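You operate a simulated robot arm through the tools that you are given. There is no shell and no other tool. Be economical: measure what you need, move in short steps, check, and stop when the job is done.

Carry out the task below with a simulated robot arm. There is one attempt and no reset: what you move stays moved.

## Task
Take the brown tin from the top of the towel table and leave it on the cart top by the bin. Put the orange small bobbin from the top of the sample table in the teal bucket and the cream small bobbin on top of the block. Shut the pirn drawer. Any order will do. Set down upright: tin, small bobbin.

It is judged by the outcome, as a careful person would: the job done as asked, and still so three seconds after it is handed in. It fails if anything else is knocked over, pushed out of place, dropped, spilled or broken. Flat cloth is picked up by pressing the open fingertips on it (5 to 10 N) and closing them slowly along it; thin cloth reads only 2 to 8 mm in the jaws.

## Robot
A 6-joint arm with a two-finger gripper on a trunk, on a base that drives. Base frame: it is fixed to the floor where the robot stands at the start and does not move with it; the origin is under the middle of the robot, x ahead of it, y to its left, z up. Lengths are in cm, angles in rad, forces in N, time in s.
Its first joint turns from -2.897 to 2.897 rad. Places, roughly: block [-100, 450, 75]; bucket [-125, 475, 100]; cart top by the bin (24x23 cm) [152, 230, 82]; pirn drawer [0, 810, 50]; small bobbin [-125, 450, 75]. Payload 1.71 kg.
The tool frame sits at the grasp point between the pads (the TCP): z along the fingers, y along the line on which they close. The tips reach 2 cm beyond it. The gripper opens to 9.6 cm. The gripper's body begins 11.3 cm behind the TCP.
Orientation is told as [roll, pitch, yaw] about the base's x, y, z axes, in that order, counted from this pose: with the fingers straight down and closing along the base's y, the tool's x points along the base's -x, its y along +y and its z along -z.

## Interface
- The arm moves only by the tool send_rows. Its argument "commands" is a list that holds one entry, the list of rows, each a list of 7 numbers: the turn, a rotation vector about the tool's x, y, z in degrees, then the shift along the tool's x, y, z in cm, then the finger opening in cm, from 0 to 9.6. In form: [[[rx, ry, rz, dx, dy, dz, gripper], ...]]. A call has 1 to 20 rows; each row is the pose to reach, as a shift and turn from the pose commanded when the call began, along the tool's axes at that moment. Rows are played at 5 a second. More than 5 cm and 0.15 rad between two rows, or a gripper value outside its range, and nothing of the call is played. A pose out of reach is approached as far as the arm can. The call stops where the force on the tool passes 40 N (or 10 N more than at its start, if that is more) or the arm is blocked; 0.2 s more then pass. Each finger travels about 4.5 cm/s and halts on what it meets, pressing with about 25 N; the grip force reading is that of the motor and also rises with nothing between the fingers. The clock runs only during rows and for 0.2 s after the last one: add rows that repeat a pose to give the fingers time. The reply holds the time, the measured pose of the TCP, the force on the tool along the base axes, the opening and the grip force, in the units named above and with some noise, with the torque about the TCP (base axes, N m) and any sound that the robot's microphone picked up.
- Cameras (640 x 400 px; columns grow to the right, rows downward): "scene" is now at [7.42, 18.84, 157.44]; the picture's right is [-0.26, -0.97, 0.00], its down [-0.66, 0.17, -0.73] and it looks along [0.71, -0.19, -0.68] (base axes); focal length 285 px, centre (320, 200). "wrist" rides on the gripper at [6.6, 1.4, -14.5] in the tool frame; the picture's right is [-0.21, 0.98, 0.00], its down [-0.88, -0.18, -0.45] and it looks along [-0.44, -0.09, 0.90] (tool axes); focal length 275 px, centre (320, 200).
- get_image(camera): a new picture of that camera. The clock stands still meanwhile.
- slide_trunk(by): slides the trunk up (or, below 0, down) by that many cm; the arm and the scene camera ride with it, the base frame stays. It gives what a move gives, with no picture.
- base_move(legs): drives the robot by 1 to 6 legs, each [ahead, turn to the left] in cm and rad, along the robot's own axes; the way and the turn of a leg run together, so that a leg with both is an arc; at most 150 cm and 3.142 rad a leg. The arm and the cameras ride along, it lands a little off, and it stops where it bumps. It gives what a move gives.
- pan_tilt(pan, tilt): turns the head with the scene camera to pan (to the left, within 2.496 rad either way) and tilt (down, from -0.506 to 1.204), counted from straight ahead of the robot. It gives what a move gives.
- probe_pixels(camera, pixels): for up to 12 pixels [column, row] of the newest picture of that camera ("zoom" is the newest enlarged one), the place [x, y, z] in the base frame of the surface seen there, good to about 0.2 cm. The clock stands still meanwhile.
- close_up(camera, box): a new picture of the part [left, top, right, bottom] of that camera's present view, enlarged. The clock stands still meanwhile.
- close_job(): hands the job in; it is judged then, once.

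Go step by step. Measure first, check grasps and placings, and put right what went wrong. The budget is 110 turns and 98 pictures, counting those below and the enlarged ones. Unless the task says otherwise, let go and move clear before handing in, and close with one line.

The tools are called after "Request:" as name(argument=value, ...) on one line, values as JSON. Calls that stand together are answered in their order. send_rows: Moves the arm, as the interface text tells. Its arguments: {"type":"object","properties":{"commands":{"type":"array","items":{"type":"array","items":{"type":"array","items":{"type":"number"}}}}},"required":["commands"]} The other tools are called the same way: slide_trunk (by) slides the trunk up or down; base_move (legs) drives the base; pan_tilt (pan, tilt) turns the head that bears the scene camera; get_image (camera) takes a picture; probe_pixels (camera, pixels) gives the place of the surface under pixels of a picture; close_up (camera, box) takes an enlarged picture of a part of a camera's view; close_job () hands the job in.

At the start:

```text
t: 0.0
ee_pos: [57.87, 23.29, 99.62]
orientation: [-0.002, 0.001, 0.0]
contact_force: [-0.3, -0.6, -0.4]
ft_torque: [0.0, 0.03, 0.02]
finger_gap: 9.61
gripper_force: 0.1
trunk travel left (down, up): [-17.5, 21.5]
robot x, y, heading: [-0.13, -0.19, -0.0]
head pan, tilt: [-0.264, 0.73]
```

scene: 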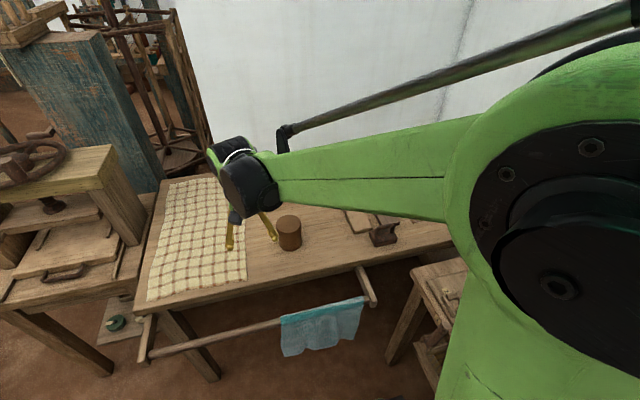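
wrist: 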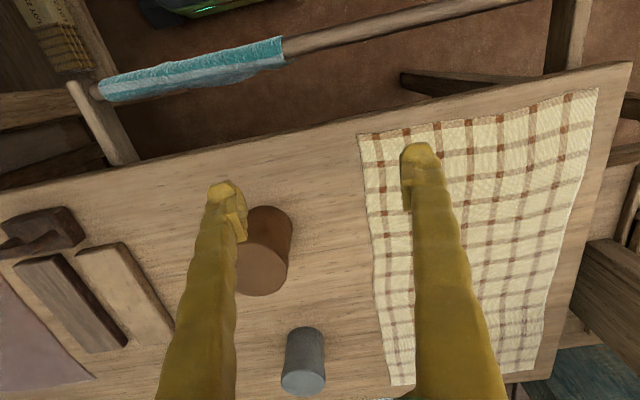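

The scene shows the brown tin around (289,233) on the table, and the wrist view shows it at (265,250). I'll measure it first.

Request:
probe_pixels(camera="scene", pixels=[[289, 222], [279, 222], [300, 222], [289, 240], [330, 225], [200, 240], [289, 217]])

Request:
probe_pixels(camera="wrist", pixels=[[262, 268], [268, 215], [290, 230], [240, 270], [284, 270], [303, 380], [305, 340], [330, 300]])

```text
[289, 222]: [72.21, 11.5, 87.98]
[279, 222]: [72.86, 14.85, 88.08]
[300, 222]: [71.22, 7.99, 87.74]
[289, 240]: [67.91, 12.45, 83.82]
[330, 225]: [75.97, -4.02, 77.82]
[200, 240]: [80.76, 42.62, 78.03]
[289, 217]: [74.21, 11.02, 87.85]
```

```text
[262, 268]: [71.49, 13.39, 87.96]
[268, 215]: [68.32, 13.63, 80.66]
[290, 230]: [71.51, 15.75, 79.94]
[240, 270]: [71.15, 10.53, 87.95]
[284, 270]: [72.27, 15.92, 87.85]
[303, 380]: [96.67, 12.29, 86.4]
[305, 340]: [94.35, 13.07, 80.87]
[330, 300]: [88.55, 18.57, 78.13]
```

The tin top is at z≈88, the table at 78, and the tin is about 8 cm wide, so the grip margin is small. I'll take a close-up to get its edges exactly.

Request:
close_up(camera="wrist", box=[210, 180, 338, 310])

Request:
close_up(camera="scene", box=[240, 190, 340, 260])

```text
3.08 times, centred on (274, 245) of wrist
```

zoom: 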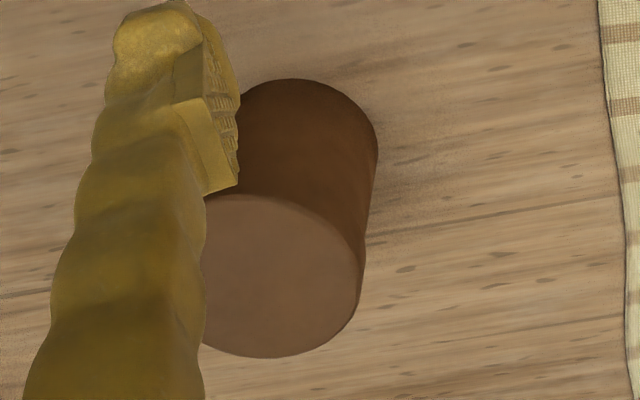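

```text
5.71 times, centred on (290, 225) of scene
```

zoom: 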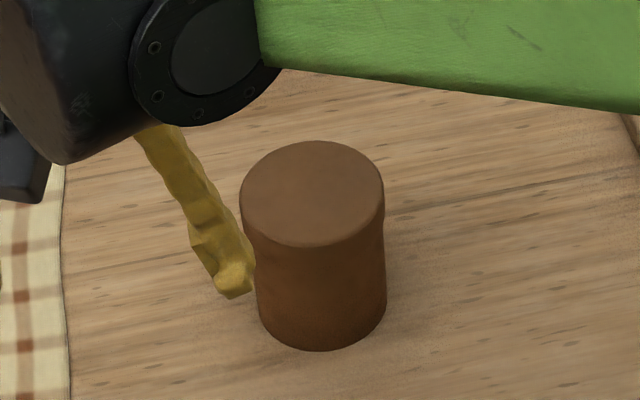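

The close-up shows the tin's rim, with left (243,195), right (382,195), back (312,144) and front (312,244). I'll probe those points.

Request:
probe_pixels(camera="zoom", pixels=[[245, 195], [380, 195], [312, 145], [312, 242], [312, 195], [260, 290], [384, 290], [320, 345], [320, 300]])

```text
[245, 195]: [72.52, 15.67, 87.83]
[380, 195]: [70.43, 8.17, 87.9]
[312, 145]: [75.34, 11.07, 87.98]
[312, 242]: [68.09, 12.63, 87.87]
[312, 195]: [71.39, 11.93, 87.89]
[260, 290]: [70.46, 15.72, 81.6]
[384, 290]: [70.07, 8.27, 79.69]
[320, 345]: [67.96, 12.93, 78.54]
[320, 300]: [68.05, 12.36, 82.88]
```

The tin's centre is about (71.65, 11.9) and its diameter about 7.7. I'll move above it, then check.

Request:
send_rows(commands=[[[0, 0, 0, -4, -3, 0, 9.6], [0, 0, 0, -8, -6, 0, 9.6], [0, 0, 0, -11.5, -9.5, 0, 9.6], [0, 0, 0, -13.8, -11.4, 0, 9.6], [0, 0, 0, -13.8, -11.4, 2, 9.6], [0, 0, 0, -13.8, -11.4, 5, 9.6], [0, 0, 0, -13.8, -11.4, 8, 9.6], [0, 0, 0, -13.8, -11.4, 8, 9.6]]])

Request:
get_image(camera="wrist")

```text
t: 1.8
ee_pos: [70.37, 11.84, 92.63]
orientation: [0.0, -0.013, 0.0]
contact_force: [0.0, -0.3, 0.3]
ft_torque: [-0.03, -0.01, -0.02]
finger_gap: 9.62
gripper_force: 0.0
trunk travel left (down, up): [-17.5, 21.5]
robot x, y, heading: [-0.27, 0.05, -0.005]
head pan, tilt: [-0.264, 0.73]
```

```text
93 pictures are left
```

wrist: 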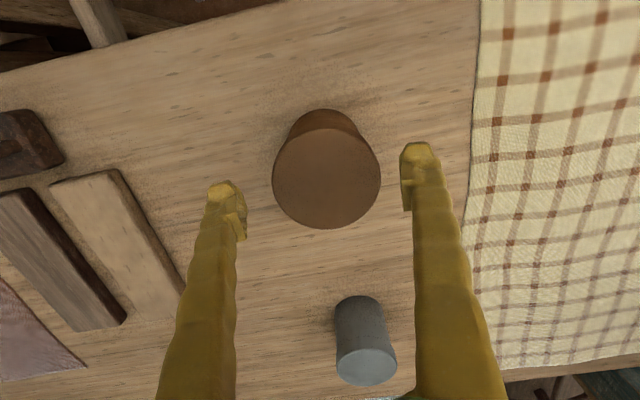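

The fingers straddle the tin, but the arm reads 1.3 cm short in x. I'll let it settle and re-read.

Request:
send_rows(commands=[[[0, 0, 0, 0, 0, 0, 9.6], [0, 0, 0, 0, 0, 0, 9.6], [0, 0, 0, 0, 0, 0, 9.6]]])

Request:
probe_pixels(camera="wrist", pixels=[[275, 178], [378, 178], [326, 175], [326, 226], [326, 132], [365, 365], [360, 310], [405, 340]])

```text
t: 2.6
ee_pos: [70.19, 11.74, 92.69]
orientation: [-0.001, -0.015, 0.0]
contact_force: [-0.7, 0.4, 0.0]
ft_torque: [-0.02, 0.01, -0.02]
finger_gap: 9.62
gripper_force: 0.1
trunk travel left (down, up): [-17.5, 21.5]
robot x, y, heading: [-0.0, 0.2, -0.002]
head pan, tilt: [-0.264, 0.73]
```

```text
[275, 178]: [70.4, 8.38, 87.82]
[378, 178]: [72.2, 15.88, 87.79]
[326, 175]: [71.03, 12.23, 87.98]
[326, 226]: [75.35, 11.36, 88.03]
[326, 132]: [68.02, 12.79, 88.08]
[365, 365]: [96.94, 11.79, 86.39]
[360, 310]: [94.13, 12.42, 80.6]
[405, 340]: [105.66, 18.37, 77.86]
```

The tin is confirmed at (71.7,12.0), and the arm seems to stop short at this height. I'll descend a bit while adding x, and watch.

Request:
send_rows(commands=[[[0, 0, 0, -0.7, 0.2, 1.0, 9.6], [0, 0, 0, -1.2, 0.2, 2.0, 9.6], [0, 0, 0, -1.2, 0.2, 2.5, 9.6], [0, 0, 0, -1.2, 0.2, 2.5, 9.6]]])

```text
t: 3.6
ee_pos: [71.59, 11.86, 90.19]
orientation: [0.001, -0.014, -0.001]
contact_force: [-0.1, 0.4, 0.6]
ft_torque: [0.0, -0.04, -0.01]
finger_gap: 9.6
gripper_force: 0.1
trunk travel left (down, up): [-17.5, 21.5]
robot x, y, heading: [0.1, -0.18, 0.001]
head pan, tilt: [-0.264, 0.73]
```

The TCP is now centred at (71.6,11.9). I'll descend to z≈83 and close.

Request:
send_rows(commands=[[[0, 0, 0, 0, 0.05, 2, 9.6], [0, 0, 0, 0, 0.05, 4, 9.6], [0, 0, 0, 0, 0.05, 6, 9.6], [0, 0, 0, 0, 0.05, 7, 9.6], [0, 0, 0, 0, 0.05, 7, 9.6], [0, 0, 0, 0, 0.05, 7, 8.6], [0, 0, 0, 0, 0.05, 7, 7.4], [0, 0, 0, 0, 0.05, 7, 6.6], [0, 0, 0, 0, 0.05, 7, 6.6], [0, 0, 0, 0, 0.05, 7, 6.6]]])

```text
t: 5.8
ee_pos: [71.47, 12.15, 83.29]
orientation: [0.0, -0.014, 0.001]
contact_force: [0.1, -0.1, 19.9]
ft_torque: [0.02, -0.13, -0.32]
finger_gap: 9.3
gripper_force: 24.8
trunk travel left (down, up): [-17.5, 21.5]
robot x, y, heading: [-0.15, 0.13, 0.004]
head pan, tilt: [-0.264, 0.73]
```

The gap halted at 9.3 with an upward force of 20 N, which is unexpected. I'll look.

Request:
get_image(camera="wrist")

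Request:
close_up(camera="scene", box=[220, 130, 380, 260])

```text
92 pictures are left
```

wrist: 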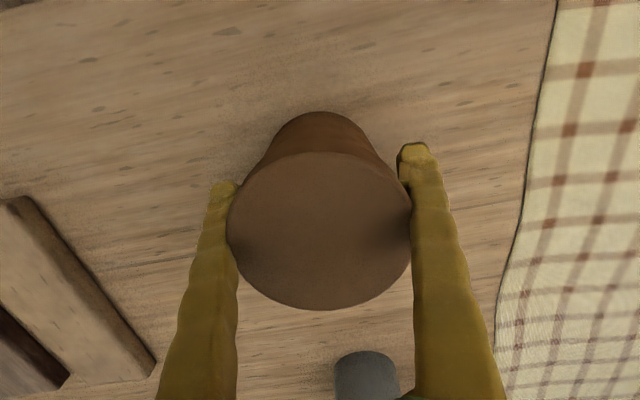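

```text
3.08 times, centred on (300, 195) of scene
```

zoom: 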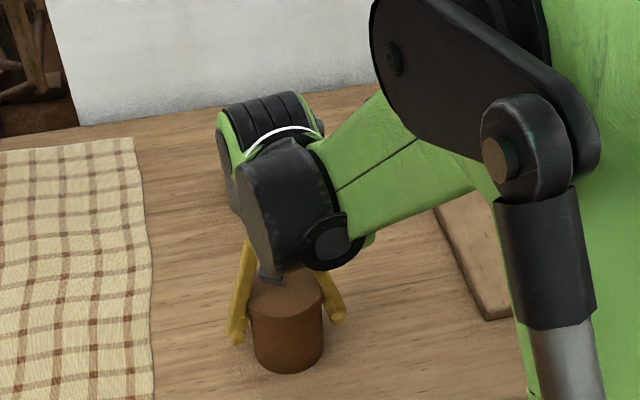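

The fingers do touch the tin's sides around (235,190) and (405,190). I'll probe the tin and fingertips to see whether it was pushed down or tilted.

Request:
probe_pixels(camera="wrist", pixels=[[240, 230], [400, 230], [320, 160], [320, 300], [320, 230], [222, 190], [410, 155], [320, 120], [230, 260], [425, 260], [320, 380], [365, 370]])

```text
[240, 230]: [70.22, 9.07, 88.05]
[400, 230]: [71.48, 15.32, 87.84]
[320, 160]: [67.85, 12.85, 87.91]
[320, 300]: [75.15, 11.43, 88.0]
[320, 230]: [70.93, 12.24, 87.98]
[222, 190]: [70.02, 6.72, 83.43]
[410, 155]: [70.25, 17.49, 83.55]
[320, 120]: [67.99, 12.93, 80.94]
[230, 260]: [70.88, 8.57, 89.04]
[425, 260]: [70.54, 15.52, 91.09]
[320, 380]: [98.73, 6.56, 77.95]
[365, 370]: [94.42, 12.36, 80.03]
```

The fingers lean inward higher up (inner faces at y 8.6 and 15.5 near z≈90), so they wedge on the tin's rim. I'll open, rise 3.2 cm, and grip with the pads nearer the top.

Request:
send_rows(commands=[[[0, 0, 0, 0, 0, 0, 9.6], [0, 0, 0, 0, 0, 0, 9.6], [0, 0, 0, 0, 0, -1.5, 9.6], [0, 0, 0, 0, 0, -3.2, 9.6], [0, 0, 0, 0, 0, -3.2, 9.6], [0, 0, 0, 0, 0, -3.2, 8.6], [0, 0, 0, 0, 0, -3.2, 7.4], [0, 0, 0, 0, 0, -3.2, 6.6], [0, 0, 0, 0, 0, -3.2, 6.6], [0, 0, 0, 0, 0, -3.2, 6.6]]])

Request:
get_image(camera="wrist")

```text
t: 8.0
ee_pos: [71.63, 12.05, 86.43]
orientation: [-0.001, -0.013, -0.001]
contact_force: [-0.2, 0.4, -0.4]
ft_torque: [-0.01, 0.0, 0.02]
finger_gap: 9.18
gripper_force: 24.6
trunk travel left (down, up): [-17.5, 21.5]
robot x, y, heading: [-0.17, -0.3, 0.002]
head pan, tilt: [-0.264, 0.73]
```

```text
90 pictures are left
```

wrist: 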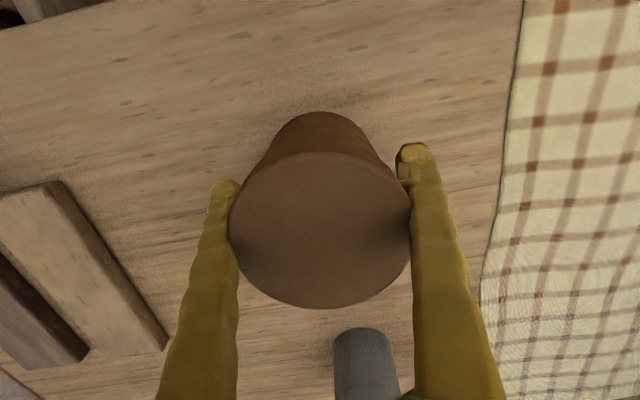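

The tin looks the same size relative to the fingers, so it may have risen with the gripper. I'll probe it.

Request:
probe_pixels(camera="wrist", pixels=[[240, 230], [400, 230], [320, 160], [320, 300], [320, 120], [365, 370]])

Request:
close_up(camera="scene", box=[240, 170, 340, 260])

```text
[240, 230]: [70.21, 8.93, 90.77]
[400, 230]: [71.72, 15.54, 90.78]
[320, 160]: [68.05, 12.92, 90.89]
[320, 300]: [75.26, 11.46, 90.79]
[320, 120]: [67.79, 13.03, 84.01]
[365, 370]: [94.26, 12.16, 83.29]
```

```text
4.44 times, centred on (290, 215) of scene
```

zoom: 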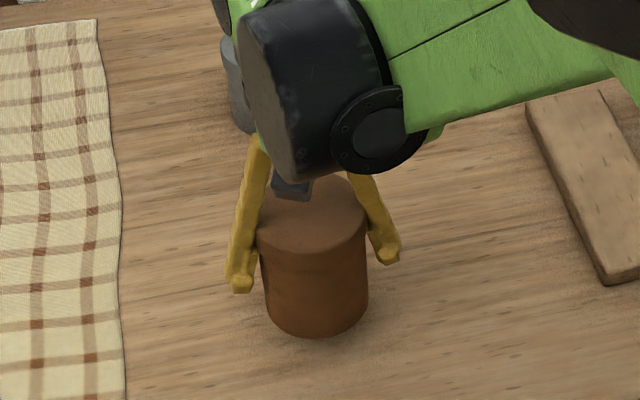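

The tin is wedged in the fingers and lifted 2.9 cm. I'll lower it back onto the table, open fully, wait, and read the gap before rising.

Request:
send_rows(commands=[[[0, 0, 0, 0, 0, 1.5, 6.6], [0, 0, 0, 0, 0, 2.6, 6.6], [0, 0, 0, 0, 0, 2.9, 6.6], [0, 0, 0, 0, 0, 2.9, 6.6], [0, 0, 0, 0, 0, 2.9, 9.6], [0, 0, 0, 0, 0, 2.9, 9.6], [0, 0, 0, 0, 0, 2.9, 9.6], [0, 0, 0, 0, 0, 2.9, 9.6]]])

Request:
get_image(camera="wrist")

```text
t: 9.8
ee_pos: [71.64, 12.21, 83.54]
orientation: [0.0, -0.014, 0.0]
contact_force: [0.1, 0.7, 0.2]
ft_torque: [-0.02, 0.0, 0.02]
finger_gap: 9.6
gripper_force: 0.0
trunk travel left (down, up): [-17.5, 21.5]
robot x, y, heading: [-0.01, 0.18, -0.0]
head pan, tilt: [-0.264, 0.73]
```

```text
88 pictures are left
```

wrist: 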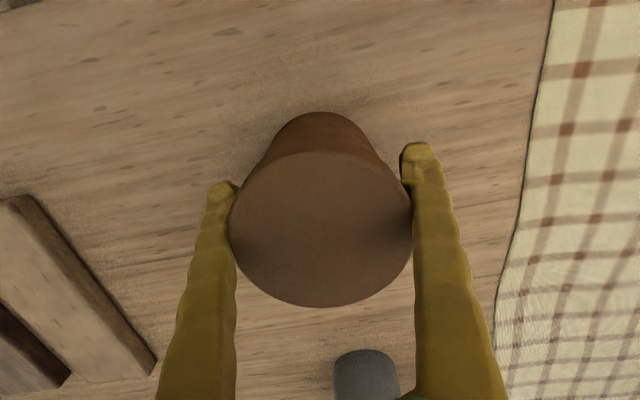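

The gap reads 9.6 with no force, and the tin is back on the table. I'll rise slowly 3 cm and check that it stays.

Request:
send_rows(commands=[[[0, 0, 0, 0, 0, -0.3, 9.6], [0, 0, 0, 0, 0, -0.6, 9.6], [0, 0, 0, 0, 0, -1, 9.6], [0, 0, 0, 0, 0, -1.5, 9.6], [0, 0, 0, 0, 0, -2, 9.6], [0, 0, 0, 0, 0, -2, 9.6]]])

Request:
get_image(camera="wrist")

Request:
probe_pixels(camera="wrist", pixels=[[270, 220], [380, 220], [320, 230]])

```text
t: 11.2
ee_pos: [71.69, 12.06, 85.33]
orientation: [-0.001, -0.014, -0.001]
contact_force: [-0.4, 0.2, -0.8]
ft_torque: [-0.03, -0.01, 0.01]
finger_gap: 9.61
gripper_force: 0.1
trunk travel left (down, up): [-17.5, 21.5]
robot x, y, heading: [0.05, 0.12, -0.003]
head pan, tilt: [-0.264, 0.73]
```

```text
87 pictures are left
```

wrist: 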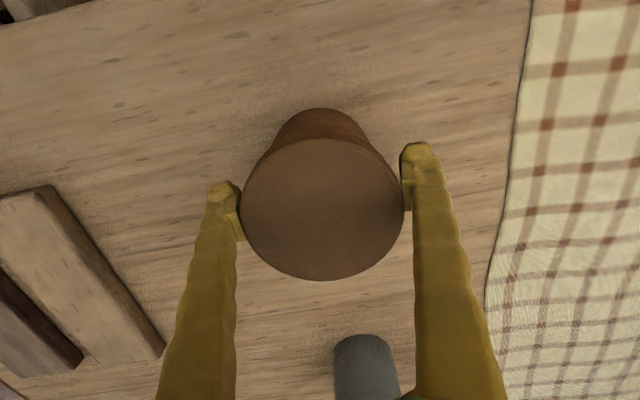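

```text
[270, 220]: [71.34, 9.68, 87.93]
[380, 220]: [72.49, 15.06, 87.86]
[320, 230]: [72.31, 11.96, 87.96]
```

The tin stayed on the table (top z 87.9), and the pads are now clear at its sides. I'll rise 0.9 and close.

Request:
send_rows(commands=[[[0, 0, 0, 0, 0, -0.9, 9.6], [0, 0, 0, 0, 0, -0.9, 9.6], [0, 0, 0, 0, 0, -0.9, 8.6], [0, 0, 0, 0, 0, -0.9, 7.8], [0, 0, 0, 0, 0, -0.9, 6.6], [0, 0, 0, 0, 0, -0.9, 6.6], [0, 0, 0, 0, 0, -0.9, 6.6]]])

```text
t: 12.8
ee_pos: [71.63, 12.09, 86.29]
orientation: [0.0, -0.014, 0.001]
contact_force: [2.0, 1.3, 6.4]
ft_torque: [0.0, -0.02, -0.04]
finger_gap: 8.7
gripper_force: 25.1
trunk travel left (down, up): [-17.5, 21.5]
robot x, y, heading: [-0.06, 0.28, -0.005]
head pan, tilt: [-0.264, 0.73]
```

It's gripped at 8.7 with 25 N. I'll lift gently to test for slip.

Request:
send_rows(commands=[[[0, 0, 0, 0, 0, -1, 6.6], [0, 0, 0, 0, 0, -3, 6.6], [0, 0, 0, 0, 0, -6, 6.6], [0, 0, 0, 0, 0, -9, 6.6], [0, 0, 0, 0, 0, -9, 6.6], [0, 0, 0, 0, 0, -9, 6.6]]])

Request:
get_image(camera="wrist")

Request:
probe_pixels(camera="wrist", pixels=[[270, 220], [370, 220], [320, 160], [320, 260]])

```text
t: 14.2
ee_pos: [71.6, 12.06, 95.39]
orientation: [0.0, -0.013, 0.0]
contact_force: [0.2, -0.1, -1.3]
ft_torque: [0.05, 0.05, -0.02]
finger_gap: 8.69
gripper_force: 25.1
trunk travel left (down, up): [-17.5, 21.5]
robot x, y, heading: [0.4, -0.4, 0.002]
head pan, tilt: [-0.264, 0.73]
```

```text
86 pictures are left
```

wrist: 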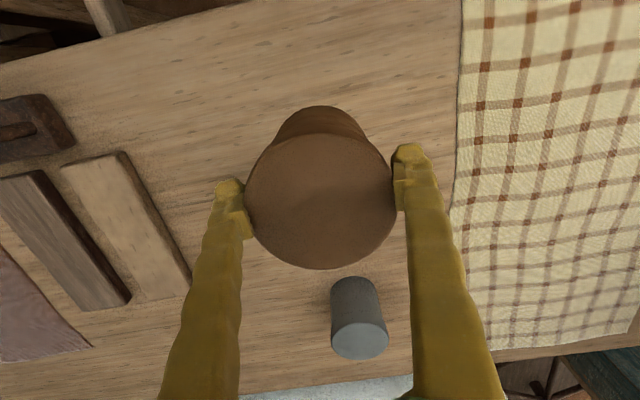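

```text
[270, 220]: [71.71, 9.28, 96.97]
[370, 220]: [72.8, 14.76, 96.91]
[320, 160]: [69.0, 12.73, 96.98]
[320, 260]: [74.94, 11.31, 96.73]
```

The lift is secure, with the tin top at 97 and its bottom about 8.5 cm below the TCP. I'll draw the arm back and look around for the route to the cart.

Request:
send_rows(commands=[[[0, 0, 0, 2, 0, -2, 6.6], [0, 0, 0, 5.5, 0, -3, 6.6], [0, 0, 0, 9.5, 0, -4, 6.6], [0, 0, 0, 13.5, 0, -5, 6.6], [0, 0, 0, 17.5, 0, -5, 6.6], [0, 0, 0, 21.5, 0, -5, 6.6], [0, 0, 0, 25.5, 0, -5, 6.6], [0, 0, 0, 28, 0, -5, 6.6], [0, 0, 0, 28, 0, -5, 6.6]]])

Request:
pan_tilt(pan=0.95, tilt=0.35)

Request:
get_image(camera="scene")

Request:
pan_tilt(pan=1.75, tilt=0.35)

Request:
get_image(camera="scene")

```text
t: 16.2
ee_pos: [43.57, 11.95, 99.96]
orientation: [0.001, -0.013, 0.0]
contact_force: [-0.9, -0.2, -1.3]
ft_torque: [0.02, -0.02, -0.01]
finger_gap: 8.65
gripper_force: 25.0
trunk travel left (down, up): [-17.5, 21.5]
robot x, y, heading: [-0.01, -0.31, -0.002]
head pan, tilt: [-0.264, 0.73]
```

```text
t: 17.6
ee_pos: [43.39, 11.98, 99.99]
orientation: [0.0, -0.015, -0.002]
contact_force: [-0.1, -0.5, -1.5]
ft_torque: [0.01, -0.03, 0.0]
finger_gap: 8.64
gripper_force: 24.9
trunk travel left (down, up): [-17.5, 21.5]
robot x, y, heading: [0.18, -0.24, 0.002]
head pan, tilt: [0.949, 0.351]
```

```text
85 pictures are left
```

scene: 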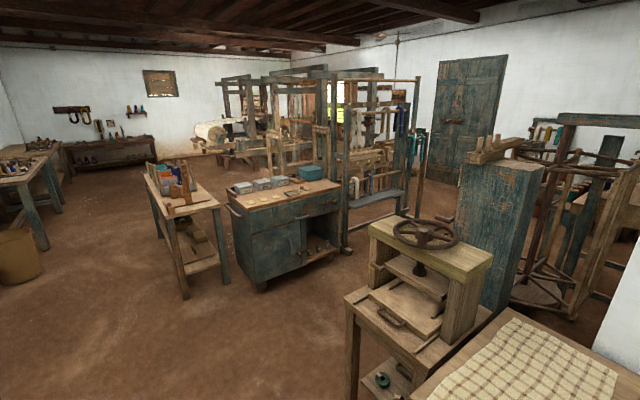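

```text
t: 18.7
ee_pos: [43.44, 12.02, 99.96]
orientation: [-0.001, -0.014, 0.001]
contact_force: [0.4, 0.1, -1.2]
ft_torque: [0.04, -0.01, 0.0]
finger_gap: 8.63
gripper_force: 25.4
trunk travel left (down, up): [-17.5, 21.5]
robot x, y, heading: [-0.05, 0.28, 0.0]
head pan, tilt: [1.751, 0.351]
```

```text
84 pictures are left
```

scene: 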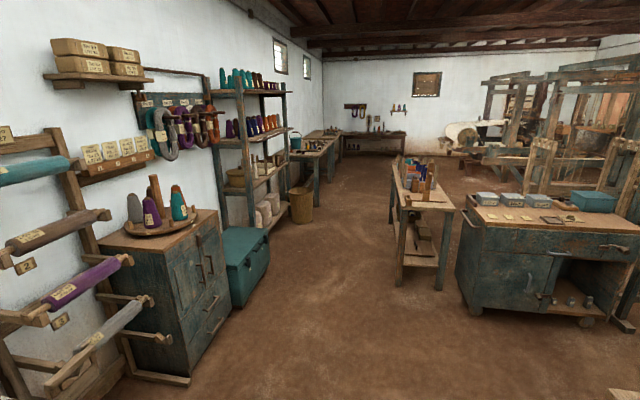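

The cart is at right (pixels 460–640, 200–330), with a teal bin at (593,200) and grey boxes. I'll take a close-up of it and probe.

Request:
pan_tilt(pan=1.2, tilt=0.45)

Request:
close_up(camera="scene", box=[260, 100, 460, 225])

Request:
get_image(camera="scene")

```text
t: 19.7
ee_pos: [43.46, 11.97, 99.99]
orientation: [0.0, -0.014, 0.0]
contact_force: [0.9, -0.4, -1.4]
ft_torque: [0.01, 0.04, -0.03]
finger_gap: 8.63
gripper_force: 25.3
trunk travel left (down, up): [-17.5, 21.5]
robot x, y, heading: [0.1, -0.59, -0.001]
head pan, tilt: [1.201, 0.45]
```

```text
3.20 times, centred on (360, 162) of scene
```

zoom: 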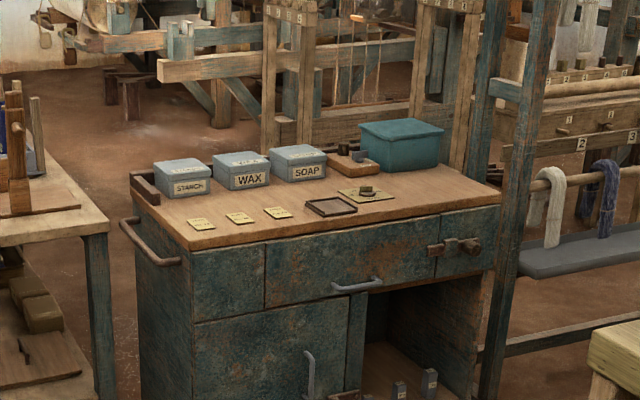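

```text
82 pictures are left
```

scene: 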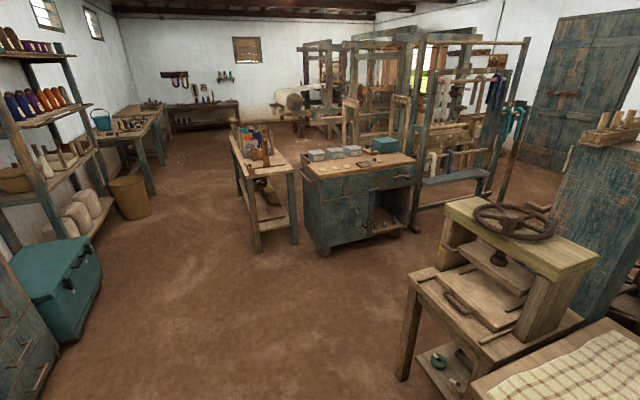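

The bin is the teal box at zoom (402,147), and the free top to its front and right is around (430,190). I'll probe the cart, plus floor obstacles for driving.

Request:
probe_pixels(camera="zoom", pixels=[[430, 190], [150, 210], [195, 248], [495, 200], [445, 168], [365, 198], [365, 160], [388, 165], [330, 207], [395, 205], [440, 130], [200, 190]])

Request:
probe_pixels(camera="scene", pixels=[[405, 380], [440, 270], [580, 320], [435, 185], [258, 245], [295, 240], [322, 250], [395, 232], [410, 235], [75, 340], [100, 280], [488, 345]])

```text
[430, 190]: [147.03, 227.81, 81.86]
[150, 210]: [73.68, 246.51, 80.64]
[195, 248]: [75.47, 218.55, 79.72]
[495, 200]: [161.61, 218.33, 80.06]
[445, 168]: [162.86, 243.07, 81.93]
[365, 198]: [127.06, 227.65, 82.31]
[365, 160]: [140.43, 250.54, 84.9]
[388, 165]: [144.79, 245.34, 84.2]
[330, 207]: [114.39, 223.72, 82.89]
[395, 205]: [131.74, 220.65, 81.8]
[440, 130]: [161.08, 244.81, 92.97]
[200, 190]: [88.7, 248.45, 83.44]
```

```text
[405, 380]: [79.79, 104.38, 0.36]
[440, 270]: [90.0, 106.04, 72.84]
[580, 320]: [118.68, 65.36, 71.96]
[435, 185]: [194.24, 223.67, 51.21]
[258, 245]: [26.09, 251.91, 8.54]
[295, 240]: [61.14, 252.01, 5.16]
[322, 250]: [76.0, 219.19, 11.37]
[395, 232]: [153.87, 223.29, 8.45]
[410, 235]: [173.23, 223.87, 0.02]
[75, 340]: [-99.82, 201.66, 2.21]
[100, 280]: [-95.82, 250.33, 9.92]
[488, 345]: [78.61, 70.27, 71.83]
```

The cart top target around (152,230) is free at z≈81.8. I'll drive by way of (0,155) then (120,155), and first do the turn and initial leg.

Request:
base_move(legs=[[0, 1.571], [155, 0]])

```text
refused: 155 is not a number from -150 to 150
```

Request:
base_move(legs=[[0, 1.571], [100, 0], [54, 0], [0, -1.571]])

```text
t: 42.1
ee_pos: [44.36, 165.91, 100.03]
orientation: [0.0, -0.014, 0.003]
contact_force: [1.1, 0.1, -0.3]
ft_torque: [0.03, 0.02, 0.02]
finger_gap: 8.37
gripper_force: 24.9
trunk travel left (down, up): [-17.5, 21.5]
robot x, y, heading: [0.83, 153.96, -0.0]
head pan, tilt: [1.201, 0.45]
```

The gap has crept from 8.65 to 8.37, so the tin may be slipping. I'll check it.

Request:
get_image(camera="wrist")

Request:
probe_pixels(camera="wrist", pixels=[[290, 200], [350, 200], [320, 160], [320, 230]])

```text
81 pictures are left
```

wrist: 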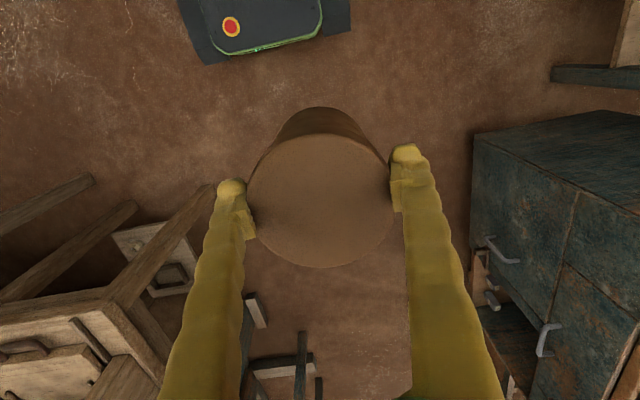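

```text
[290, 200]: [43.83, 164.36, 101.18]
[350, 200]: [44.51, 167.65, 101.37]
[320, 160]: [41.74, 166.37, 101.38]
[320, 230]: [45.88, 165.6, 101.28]
```

The tin has slipped only 0.3 cm over 28 s, which is acceptable if I go on promptly. I'll drive east and turn left.

Request:
base_move(legs=[[120, 0], [0, 1.3]])

Request:
pan_tilt(pan=-0.5, tilt=0.75)

Request:
get_image(camera="scene")

Request:
get_image(camera="wrist")

```text
t: 55.4
ee_pos: [119.31, 198.29, 100.71]
orientation: [0.0, -0.027, 1.327]
contact_force: [0.0, -0.6, -0.9]
ft_torque: [-0.03, -0.02, 0.01]
finger_gap: 8.28
gripper_force: 24.7
trunk travel left (down, up): [-17.5, 21.5]
robot x, y, heading: [120.58, 154.63, 1.325]
head pan, tilt: [1.201, 0.45]
```

```text
t: 57.1
ee_pos: [119.05, 196.43, 101.21]
orientation: [0.001, -0.046, 1.329]
contact_force: [0.5, -0.3, -1.5]
ft_torque: [0.08, 0.0, 0.01]
finger_gap: 8.28
gripper_force: 24.6
trunk travel left (down, up): [-17.5, 21.5]
robot x, y, heading: [120.68, 154.84, 1.327]
head pan, tilt: [-0.499, 0.75]
```

```text
80 pictures are left
```

scene: 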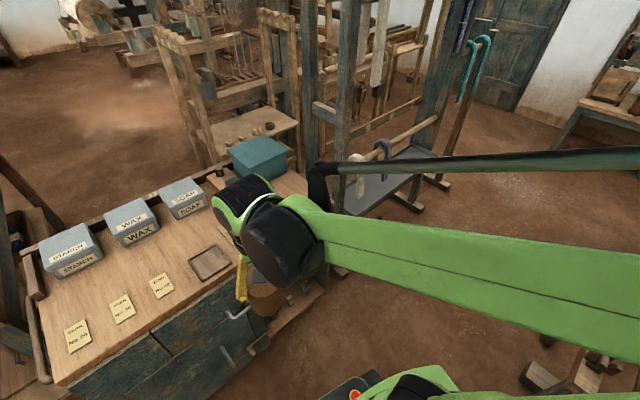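

```text
79 pictures are left
```

wrist: 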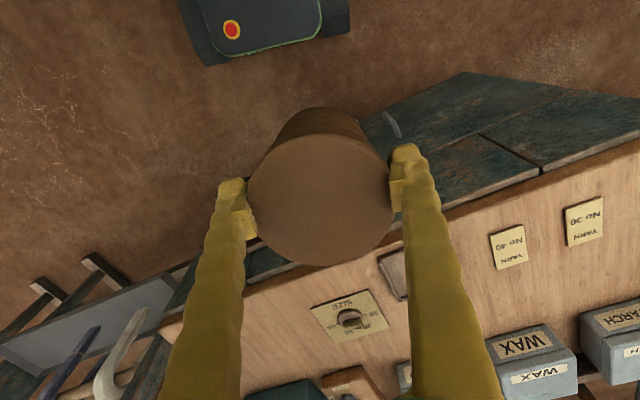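

The tin is held (gap 8.28), but the pose reads a slight pitch drift. I'll turn 0.15 right so the target lies straight ahead and approach 10 cm.

Request:
base_move(legs=[[0, -0.15], [10, 0]])

```text
t: 59.3
ee_pos: [129.12, 205.56, 101.31]
orientation: [0.001, -0.047, 1.177]
contact_force: [0.8, 0.2, -0.6]
ft_torque: [-0.1, 0.08, -0.05]
finger_gap: 8.25
gripper_force: 24.9
trunk travel left (down, up): [-17.5, 21.5]
robot x, y, heading: [124.79, 163.85, 1.171]
head pan, tilt: [-0.499, 0.75]
```

I'll move over the target: 30.7 ahead and 11.5 to the right, keeping height.

Request:
send_rows(commands=[[[0, 0, 0, -4, -1.5, 0, 6.6], [0, 0, 0, -8, -3, 0, 6.6], [0, 0, 0, -12, -4.5, 0, 6.6], [0, 0, 0, -16, -6, 0, 6.6], [0, 0, 0, -20, -7.5, 0, 6.6], [0, 0, 0, -24, -9, 0, 6.6], [0, 0, 0, -27, -10.5, 0, 6.6], [0, 0, 0, -29, -11.5, 0, 6.6], [0, 0, 0, -29, -11.5, 0, 6.6]]])

Request:
get_image(camera="wrist")

Request:
get_image(camera="scene")

```text
t: 61.3
ee_pos: [151.27, 229.2, 101.69]
orientation: [0.0, -0.032, 1.177]
contact_force: [-0.1, 0.7, -1.9]
ft_torque: [-0.03, 0.02, -0.02]
finger_gap: 8.26
gripper_force: 25.2
trunk travel left (down, up): [-17.5, 21.5]
robot x, y, heading: [124.73, 163.67, 1.18]
head pan, tilt: [-0.499, 0.75]
```

```text
78 pictures are left
```

wrist: 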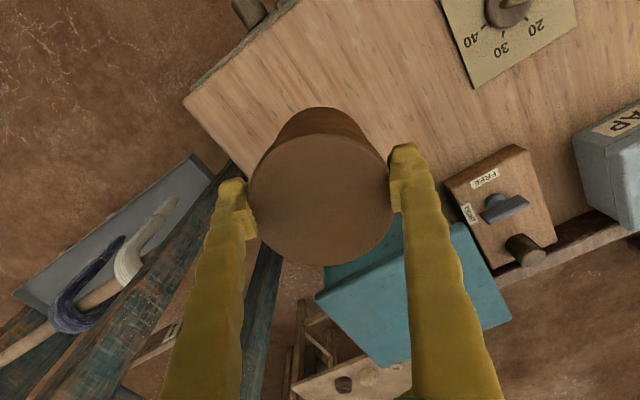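

```text
77 pictures are left
```

scene: 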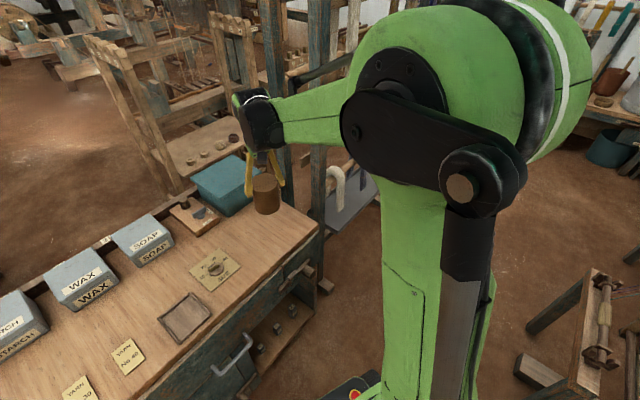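

The tin hangs over the free corner, beside the teal bin. I'll probe the tin, the bin's near edge and the cart's edges.

Request:
probe_pixels(camera="wrist", pixels=[[320, 200], [320, 145], [320, 115], [190, 100], [240, 60], [245, 150], [350, 60], [420, 200], [440, 130], [325, 300], [470, 230]])

Request:
close_up(camera="scene", box=[160, 120, 340, 260])

```text
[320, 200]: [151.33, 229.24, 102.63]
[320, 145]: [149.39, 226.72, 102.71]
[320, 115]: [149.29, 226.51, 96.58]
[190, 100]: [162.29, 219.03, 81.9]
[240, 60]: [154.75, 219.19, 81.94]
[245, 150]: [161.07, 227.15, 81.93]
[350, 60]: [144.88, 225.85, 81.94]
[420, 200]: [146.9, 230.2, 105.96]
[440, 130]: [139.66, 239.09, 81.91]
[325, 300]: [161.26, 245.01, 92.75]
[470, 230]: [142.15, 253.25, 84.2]
```

```text
2.86 times, centred on (250, 190) of scene
```

zoom: 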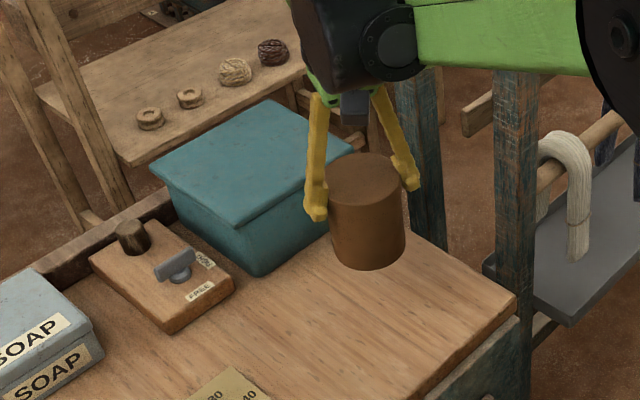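

The cart top is at 81.9 and the tin's bottom at about 92.7. I'll correct the tilt by 1° and lower about 10.4 cm.

Request:
send_rows(commands=[[[0, 1, 0, 0, 0, 2, 6.6], [0, 1, 0, 0, 0, 4.5, 6.6], [0, 1, 0, 0, 0, 7, 6.6], [0, 1, 0, 0, 0, 9, 6.6], [0, 1, 0, 0, 0, 10, 6.6], [0, 1, 0, 0, 0, 10.4, 6.6], [0, 1, 0, 0, 0, 10.4, 6.6]]])

Request:
get_image(camera="wrist")

Request:
probe_pixels(camera="wrist", pixels=[[320, 200], [320, 145], [320, 245], [280, 200], [360, 200]])

Request:
close_up(camera="scene", box=[160, 120, 340, 260])

```text
t: 62.9
ee_pos: [151.46, 229.43, 91.38]
orientation: [-0.001, -0.016, 1.177]
contact_force: [0.3, -0.4, -1.1]
ft_torque: [-0.02, -0.01, 0.0]
finger_gap: 8.27
gripper_force: 25.1
trunk travel left (down, up): [-17.5, 21.5]
robot x, y, heading: [124.7, 163.67, 1.181]
head pan, tilt: [-0.499, 0.75]
```

```text
75 pictures are left
```

wrist: 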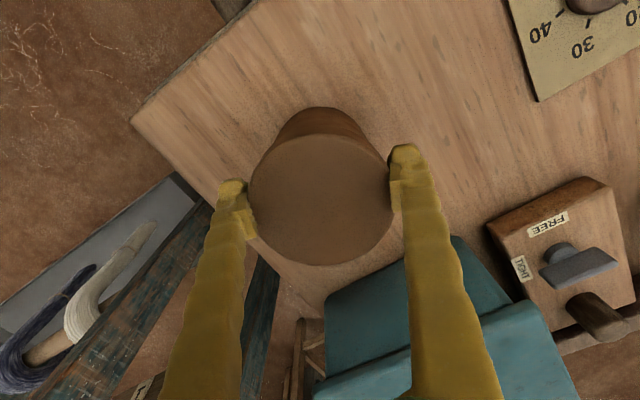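

```text
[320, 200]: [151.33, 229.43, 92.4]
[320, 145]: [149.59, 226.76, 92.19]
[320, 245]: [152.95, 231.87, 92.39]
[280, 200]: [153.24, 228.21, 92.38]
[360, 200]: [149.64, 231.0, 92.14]
```

```text
2.86 times, centred on (250, 190) of scene
```

zoom: 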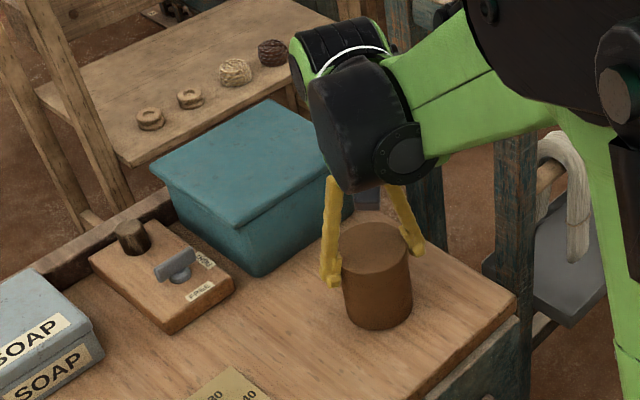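

The tin's bottom is about 0.4 cm above the top. I'll lower to contact, then open slowly.

Request:
send_rows(commands=[[[0, 0, 0, 0, 0, 0.25, 6.6], [0, 0, 0, 0, 0, 0.45, 6.6], [0, 0, 0, 0, 0, 0.55, 6.6], [0, 0, 0, 0, 0, 0.55, 6.6]]])

```text
t: 63.9
ee_pos: [151.49, 229.5, 90.96]
orientation: [0.0, -0.018, 1.176]
contact_force: [2.5, 8.0, 27.5]
ft_torque: [-0.05, -0.05, 0.03]
finger_gap: 8.25
gripper_force: 25.2
trunk travel left (down, up): [-17.5, 21.5]
robot x, y, heading: [124.65, 164.08, 1.175]
head pan, tilt: [-0.499, 0.75]
```

Contact reads 27 N up, so it's seated. I'll ease up slightly, open, and rise.

Request:
send_rows(commands=[[[0, 0, 0, 0, 0, -0.1, 6.6], [0, 0, 0, 0, 0, -0.1, 8.6], [0, 0, 0, 0, 0, -0.1, 9.6], [0, 0, 0, 0, 0, -0.1, 9.6], [0, 0, 0, 0, 0, -0.1, 9.6], [0, 0, 0, 0, 0, -1.5, 9.6], [0, 0, 0, 0, 0, -4, 9.6], [0, 0, 0, 0, 0, -8, 9.6], [0, 0, 0, 0, 0, -12, 9.6], [0, 0, 0, 0, 0, -12, 9.6]]])

Request:
close_up(camera="scene", box=[160, 120, 340, 260])

```text
t: 66.1
ee_pos: [151.48, 229.29, 102.95]
orientation: [0.002, -0.015, 1.176]
contact_force: [0.4, -0.8, 0.6]
ft_torque: [0.04, -0.02, -0.03]
finger_gap: 9.59
gripper_force: 0.1
trunk travel left (down, up): [-17.5, 21.5]
robot x, y, heading: [124.54, 164.09, 1.173]
head pan, tilt: [-0.499, 0.75]
```

```text
2.86 times, centred on (250, 190) of scene
```

zoom: 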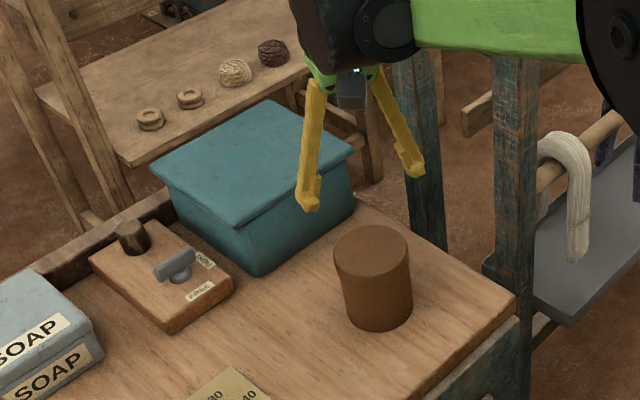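

The tin stands upright on the cart by the bin. I'll retract the arm and drive back west toward the sample table.

Request:
send_rows(commands=[[[0, 0, 0, 4, 0, -1, 9.6], [0, 0, 0, 8, 1.5, -1, 9.6], [0, 0, 0, 12, 3, -1, 9.6], [0, 0, 0, 16, 5, -1, 9.6], [0, 0, 0, 20, 7, -1, 9.6], [0, 0, 0, 24, 9, -1, 9.6], [0, 0, 0, 27, 11, -1, 9.6], [0, 0, 0, 29, 11.5, -1, 9.6], [0, 0, 0, 29, 11.5, -1, 9.6]]])

Request:
base_move(legs=[[-12, 0], [0, 1.965], [120, 0]])

Request:
pan_tilt(pan=-1.2, tilt=0.35)

Request:
get_image(camera="scene")

```text
t: 68.1
ee_pos: [129.68, 206.79, 103.38]
orientation: [-0.001, -0.016, 1.177]
contact_force: [0.4, -0.5, 0.6]
ft_torque: [0.01, 0.03, -0.01]
finger_gap: 9.59
gripper_force: 0.1
trunk travel left (down, up): [-17.5, 21.5]
robot x, y, heading: [124.64, 163.88, 1.176]
head pan, tilt: [-0.499, 0.75]
```

```text
t: 84.7
ee_pos: [-41.05, 139.3, 103.2]
orientation: [0.001, -0.016, -3.131]
contact_force: [0.8, 0.0, -0.1]
ft_torque: [0.01, 0.02, -0.02]
finger_gap: 9.59
gripper_force: 0.1
trunk travel left (down, up): [-17.5, 21.5]
robot x, y, heading: [0.52, 151.39, -3.129]
head pan, tilt: [-0.499, 0.75]
```

```text
t: 85.8
ee_pos: [-39.11, 139.26, 104.14]
orientation: [0.001, -0.037, -3.133]
contact_force: [0.7, 0.2, -0.1]
ft_torque: [0.01, 0.06, 0.04]
finger_gap: 9.59
gripper_force: 0.3
trunk travel left (down, up): [-17.5, 21.5]
robot x, y, heading: [0.47, 151.48, -3.135]
head pan, tilt: [-1.201, 0.351]
```

```text
72 pictures are left
```

scene: 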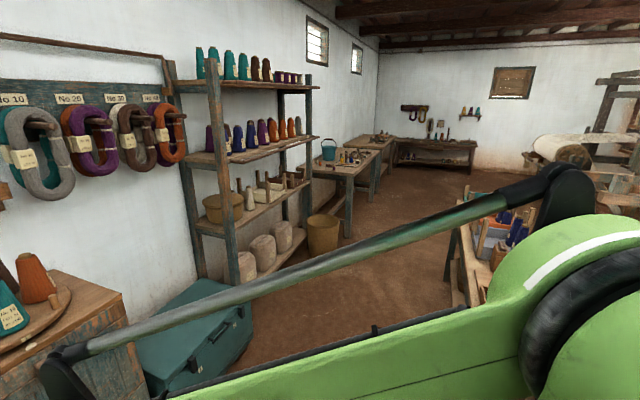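

The sample table with the teal bucket is at (345,155). I'll take a close-up and probe it, along with the floor route.

Request:
close_up(camera="scene", box=[290, 110, 410, 200])

Request:
probe_pixels(camera="scene", pixels=[[348, 238], [382, 185], [330, 245], [305, 240], [245, 350], [455, 300], [370, 205], [330, 150], [345, 170], [390, 270]])

```text
4.44 times, centred on (350, 155) of scene
```

zoom: 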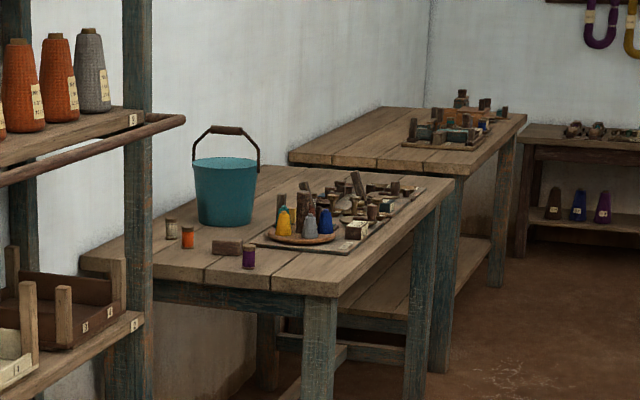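

```text
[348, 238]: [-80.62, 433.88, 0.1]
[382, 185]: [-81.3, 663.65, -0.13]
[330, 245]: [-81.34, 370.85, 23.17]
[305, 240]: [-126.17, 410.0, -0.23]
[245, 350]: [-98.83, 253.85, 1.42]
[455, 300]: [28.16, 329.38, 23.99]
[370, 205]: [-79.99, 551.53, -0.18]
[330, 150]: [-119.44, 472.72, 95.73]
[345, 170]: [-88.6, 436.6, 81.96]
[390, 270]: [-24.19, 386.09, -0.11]
```

Request:
probe_pixels(camera="zoom", pixels=[[189, 237], [172, 229], [228, 246], [248, 257], [224, 163], [195, 170], [255, 165], [225, 215], [90, 262], [335, 290], [450, 182], [226, 133]])

```text
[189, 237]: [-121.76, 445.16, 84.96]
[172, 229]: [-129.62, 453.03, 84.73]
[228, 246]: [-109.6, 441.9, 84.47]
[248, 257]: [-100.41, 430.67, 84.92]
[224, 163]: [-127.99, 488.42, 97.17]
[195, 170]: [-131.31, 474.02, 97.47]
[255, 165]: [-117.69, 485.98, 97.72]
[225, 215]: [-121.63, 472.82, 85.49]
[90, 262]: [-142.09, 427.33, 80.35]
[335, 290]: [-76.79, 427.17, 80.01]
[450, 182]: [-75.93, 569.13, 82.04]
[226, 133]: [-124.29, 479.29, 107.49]
```

The table is at z≈82 with its edge at x≈-76. The orange bobbin is at (-122,446), the cream at (-130,454), the block at (-110,442), and the bucket at (-124.5,481) with its rim at 97.5 and an upright handle to 107.5. I'll drive up the aisle.

Request:
base_move(legs=[[0, -1.436], [150, 0], [150, 0], [0, 1.43]])

Request:
pan_tilt(pan=0.15, tilt=0.65)

Request:
get_image(camera="scene")

Request:
get_image(camera="wrist")

```text
t: 114.3
ee_pos: [-88.7, 457.1, 104.77]
orientation: [-0.001, -0.054, 2.59]
contact_force: [0.1, -0.1, -0.9]
ft_torque: [-0.1, 0.04, 0.02]
finger_gap: 9.6
gripper_force: 0.0
trunk travel left (down, up): [-17.5, 21.5]
robot x, y, heading: [-49.98, 449.16, 2.474]
head pan, tilt: [-1.201, 0.351]
stopped in leg 4: the robot was blocked; the commanded pose is now the measured one
```

```text
t: 115.8
ee_pos: [-88.82, 457.5, 104.63]
orientation: [0.0, -0.054, 2.59]
contact_force: [-0.2, -0.1, -0.3]
ft_torque: [0.02, 0.05, 0.0]
finger_gap: 9.62
gripper_force: 0.1
trunk travel left (down, up): [-17.5, 21.5]
robot x, y, heading: [-49.63, 449.42, 2.476]
head pan, tilt: [0.15, 0.649]
```

```text
70 pictures are left
```

scene: 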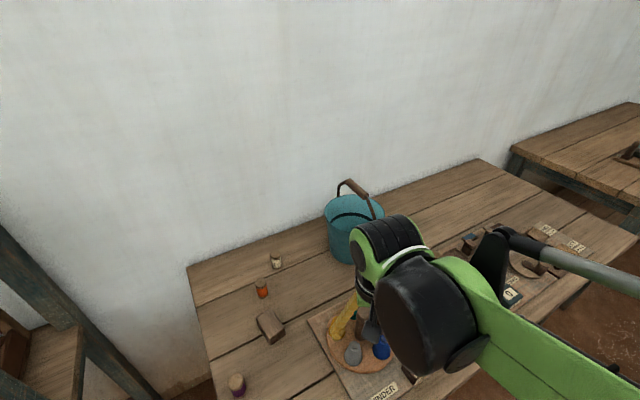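

```text
69 pictures are left
```

wrist: 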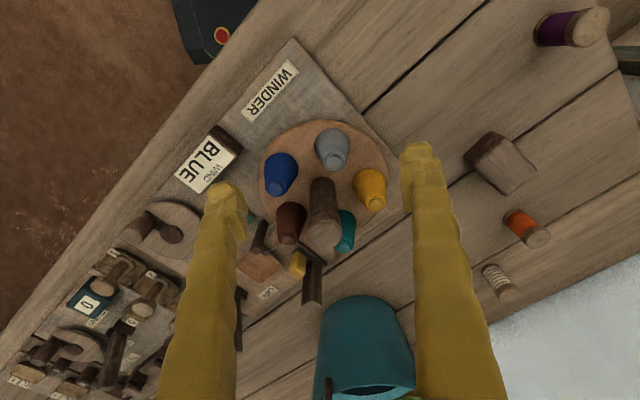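

The turn stopped at heading 2.476, probably with a base corner at the table, but everything is within arm reach. I'll back off 3 cm and take close-ups of the bobbins, block and bucket.

Request:
base_move(legs=[[-3, 0]])

Request:
close_up(camera="scene", box=[220, 170, 400, 300])

Request:
close_up(camera="scene", box=[240, 240, 310, 290])

```text
t: 116.7
ee_pos: [-86.72, 455.72, 104.67]
orientation: [0.0, -0.054, 2.591]
contact_force: [-0.6, 0.2, -0.5]
ft_torque: [0.02, -0.02, 0.04]
finger_gap: 9.6
gripper_force: 0.1
trunk travel left (down, up): [-17.5, 21.5]
robot x, y, heading: [-47.52, 447.42, 2.47]
head pan, tilt: [0.15, 0.649]
```

```text
3.08 times, centred on (310, 235) of scene
```

zoom: 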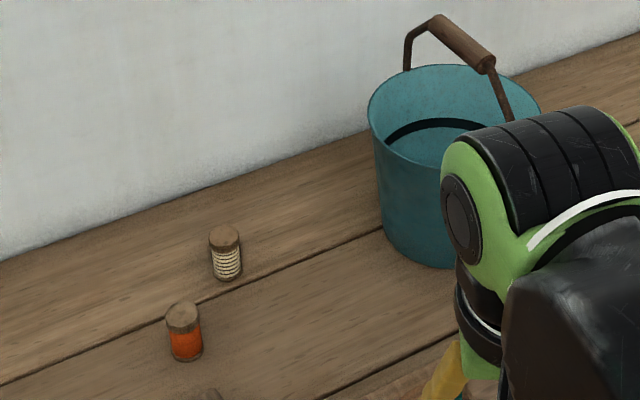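

```text
8.00 times, centred on (275, 265) of scene
```

zoom: 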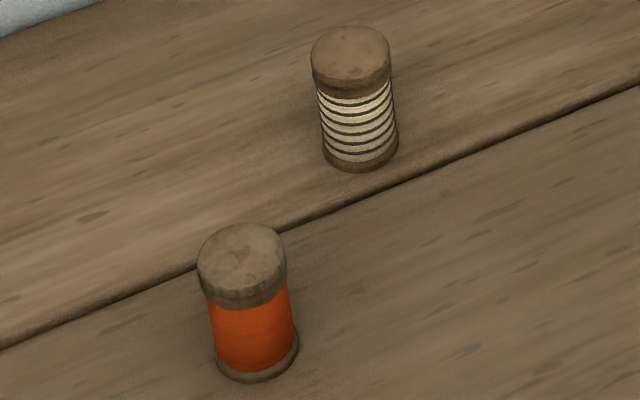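

Request:
probe_pixels(camera="zoom", pixels=[[241, 252], [203, 255], [283, 255], [241, 285], [241, 226], [258, 373], [350, 55], [315, 60], [387, 60], [350, 85], [355, 165], [420, 250]])

Request:
close_up(camera="wrist", box=[430, 110, 590, 310])

```text
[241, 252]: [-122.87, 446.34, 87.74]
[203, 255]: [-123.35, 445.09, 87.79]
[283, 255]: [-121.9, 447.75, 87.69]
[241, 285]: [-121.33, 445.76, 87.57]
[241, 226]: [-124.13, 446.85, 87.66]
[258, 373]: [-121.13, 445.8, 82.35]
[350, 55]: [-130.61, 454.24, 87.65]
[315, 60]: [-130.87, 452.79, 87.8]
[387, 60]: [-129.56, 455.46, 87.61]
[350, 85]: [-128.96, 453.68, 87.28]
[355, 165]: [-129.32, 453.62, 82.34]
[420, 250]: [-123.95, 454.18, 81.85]
```

```text
2.00 times, centred on (510, 210) of wrist
```

zoom: 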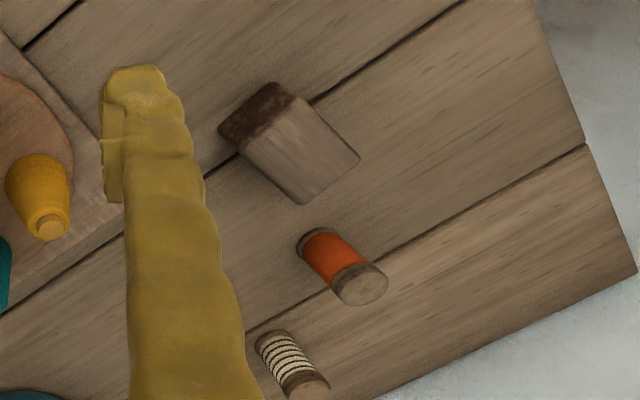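

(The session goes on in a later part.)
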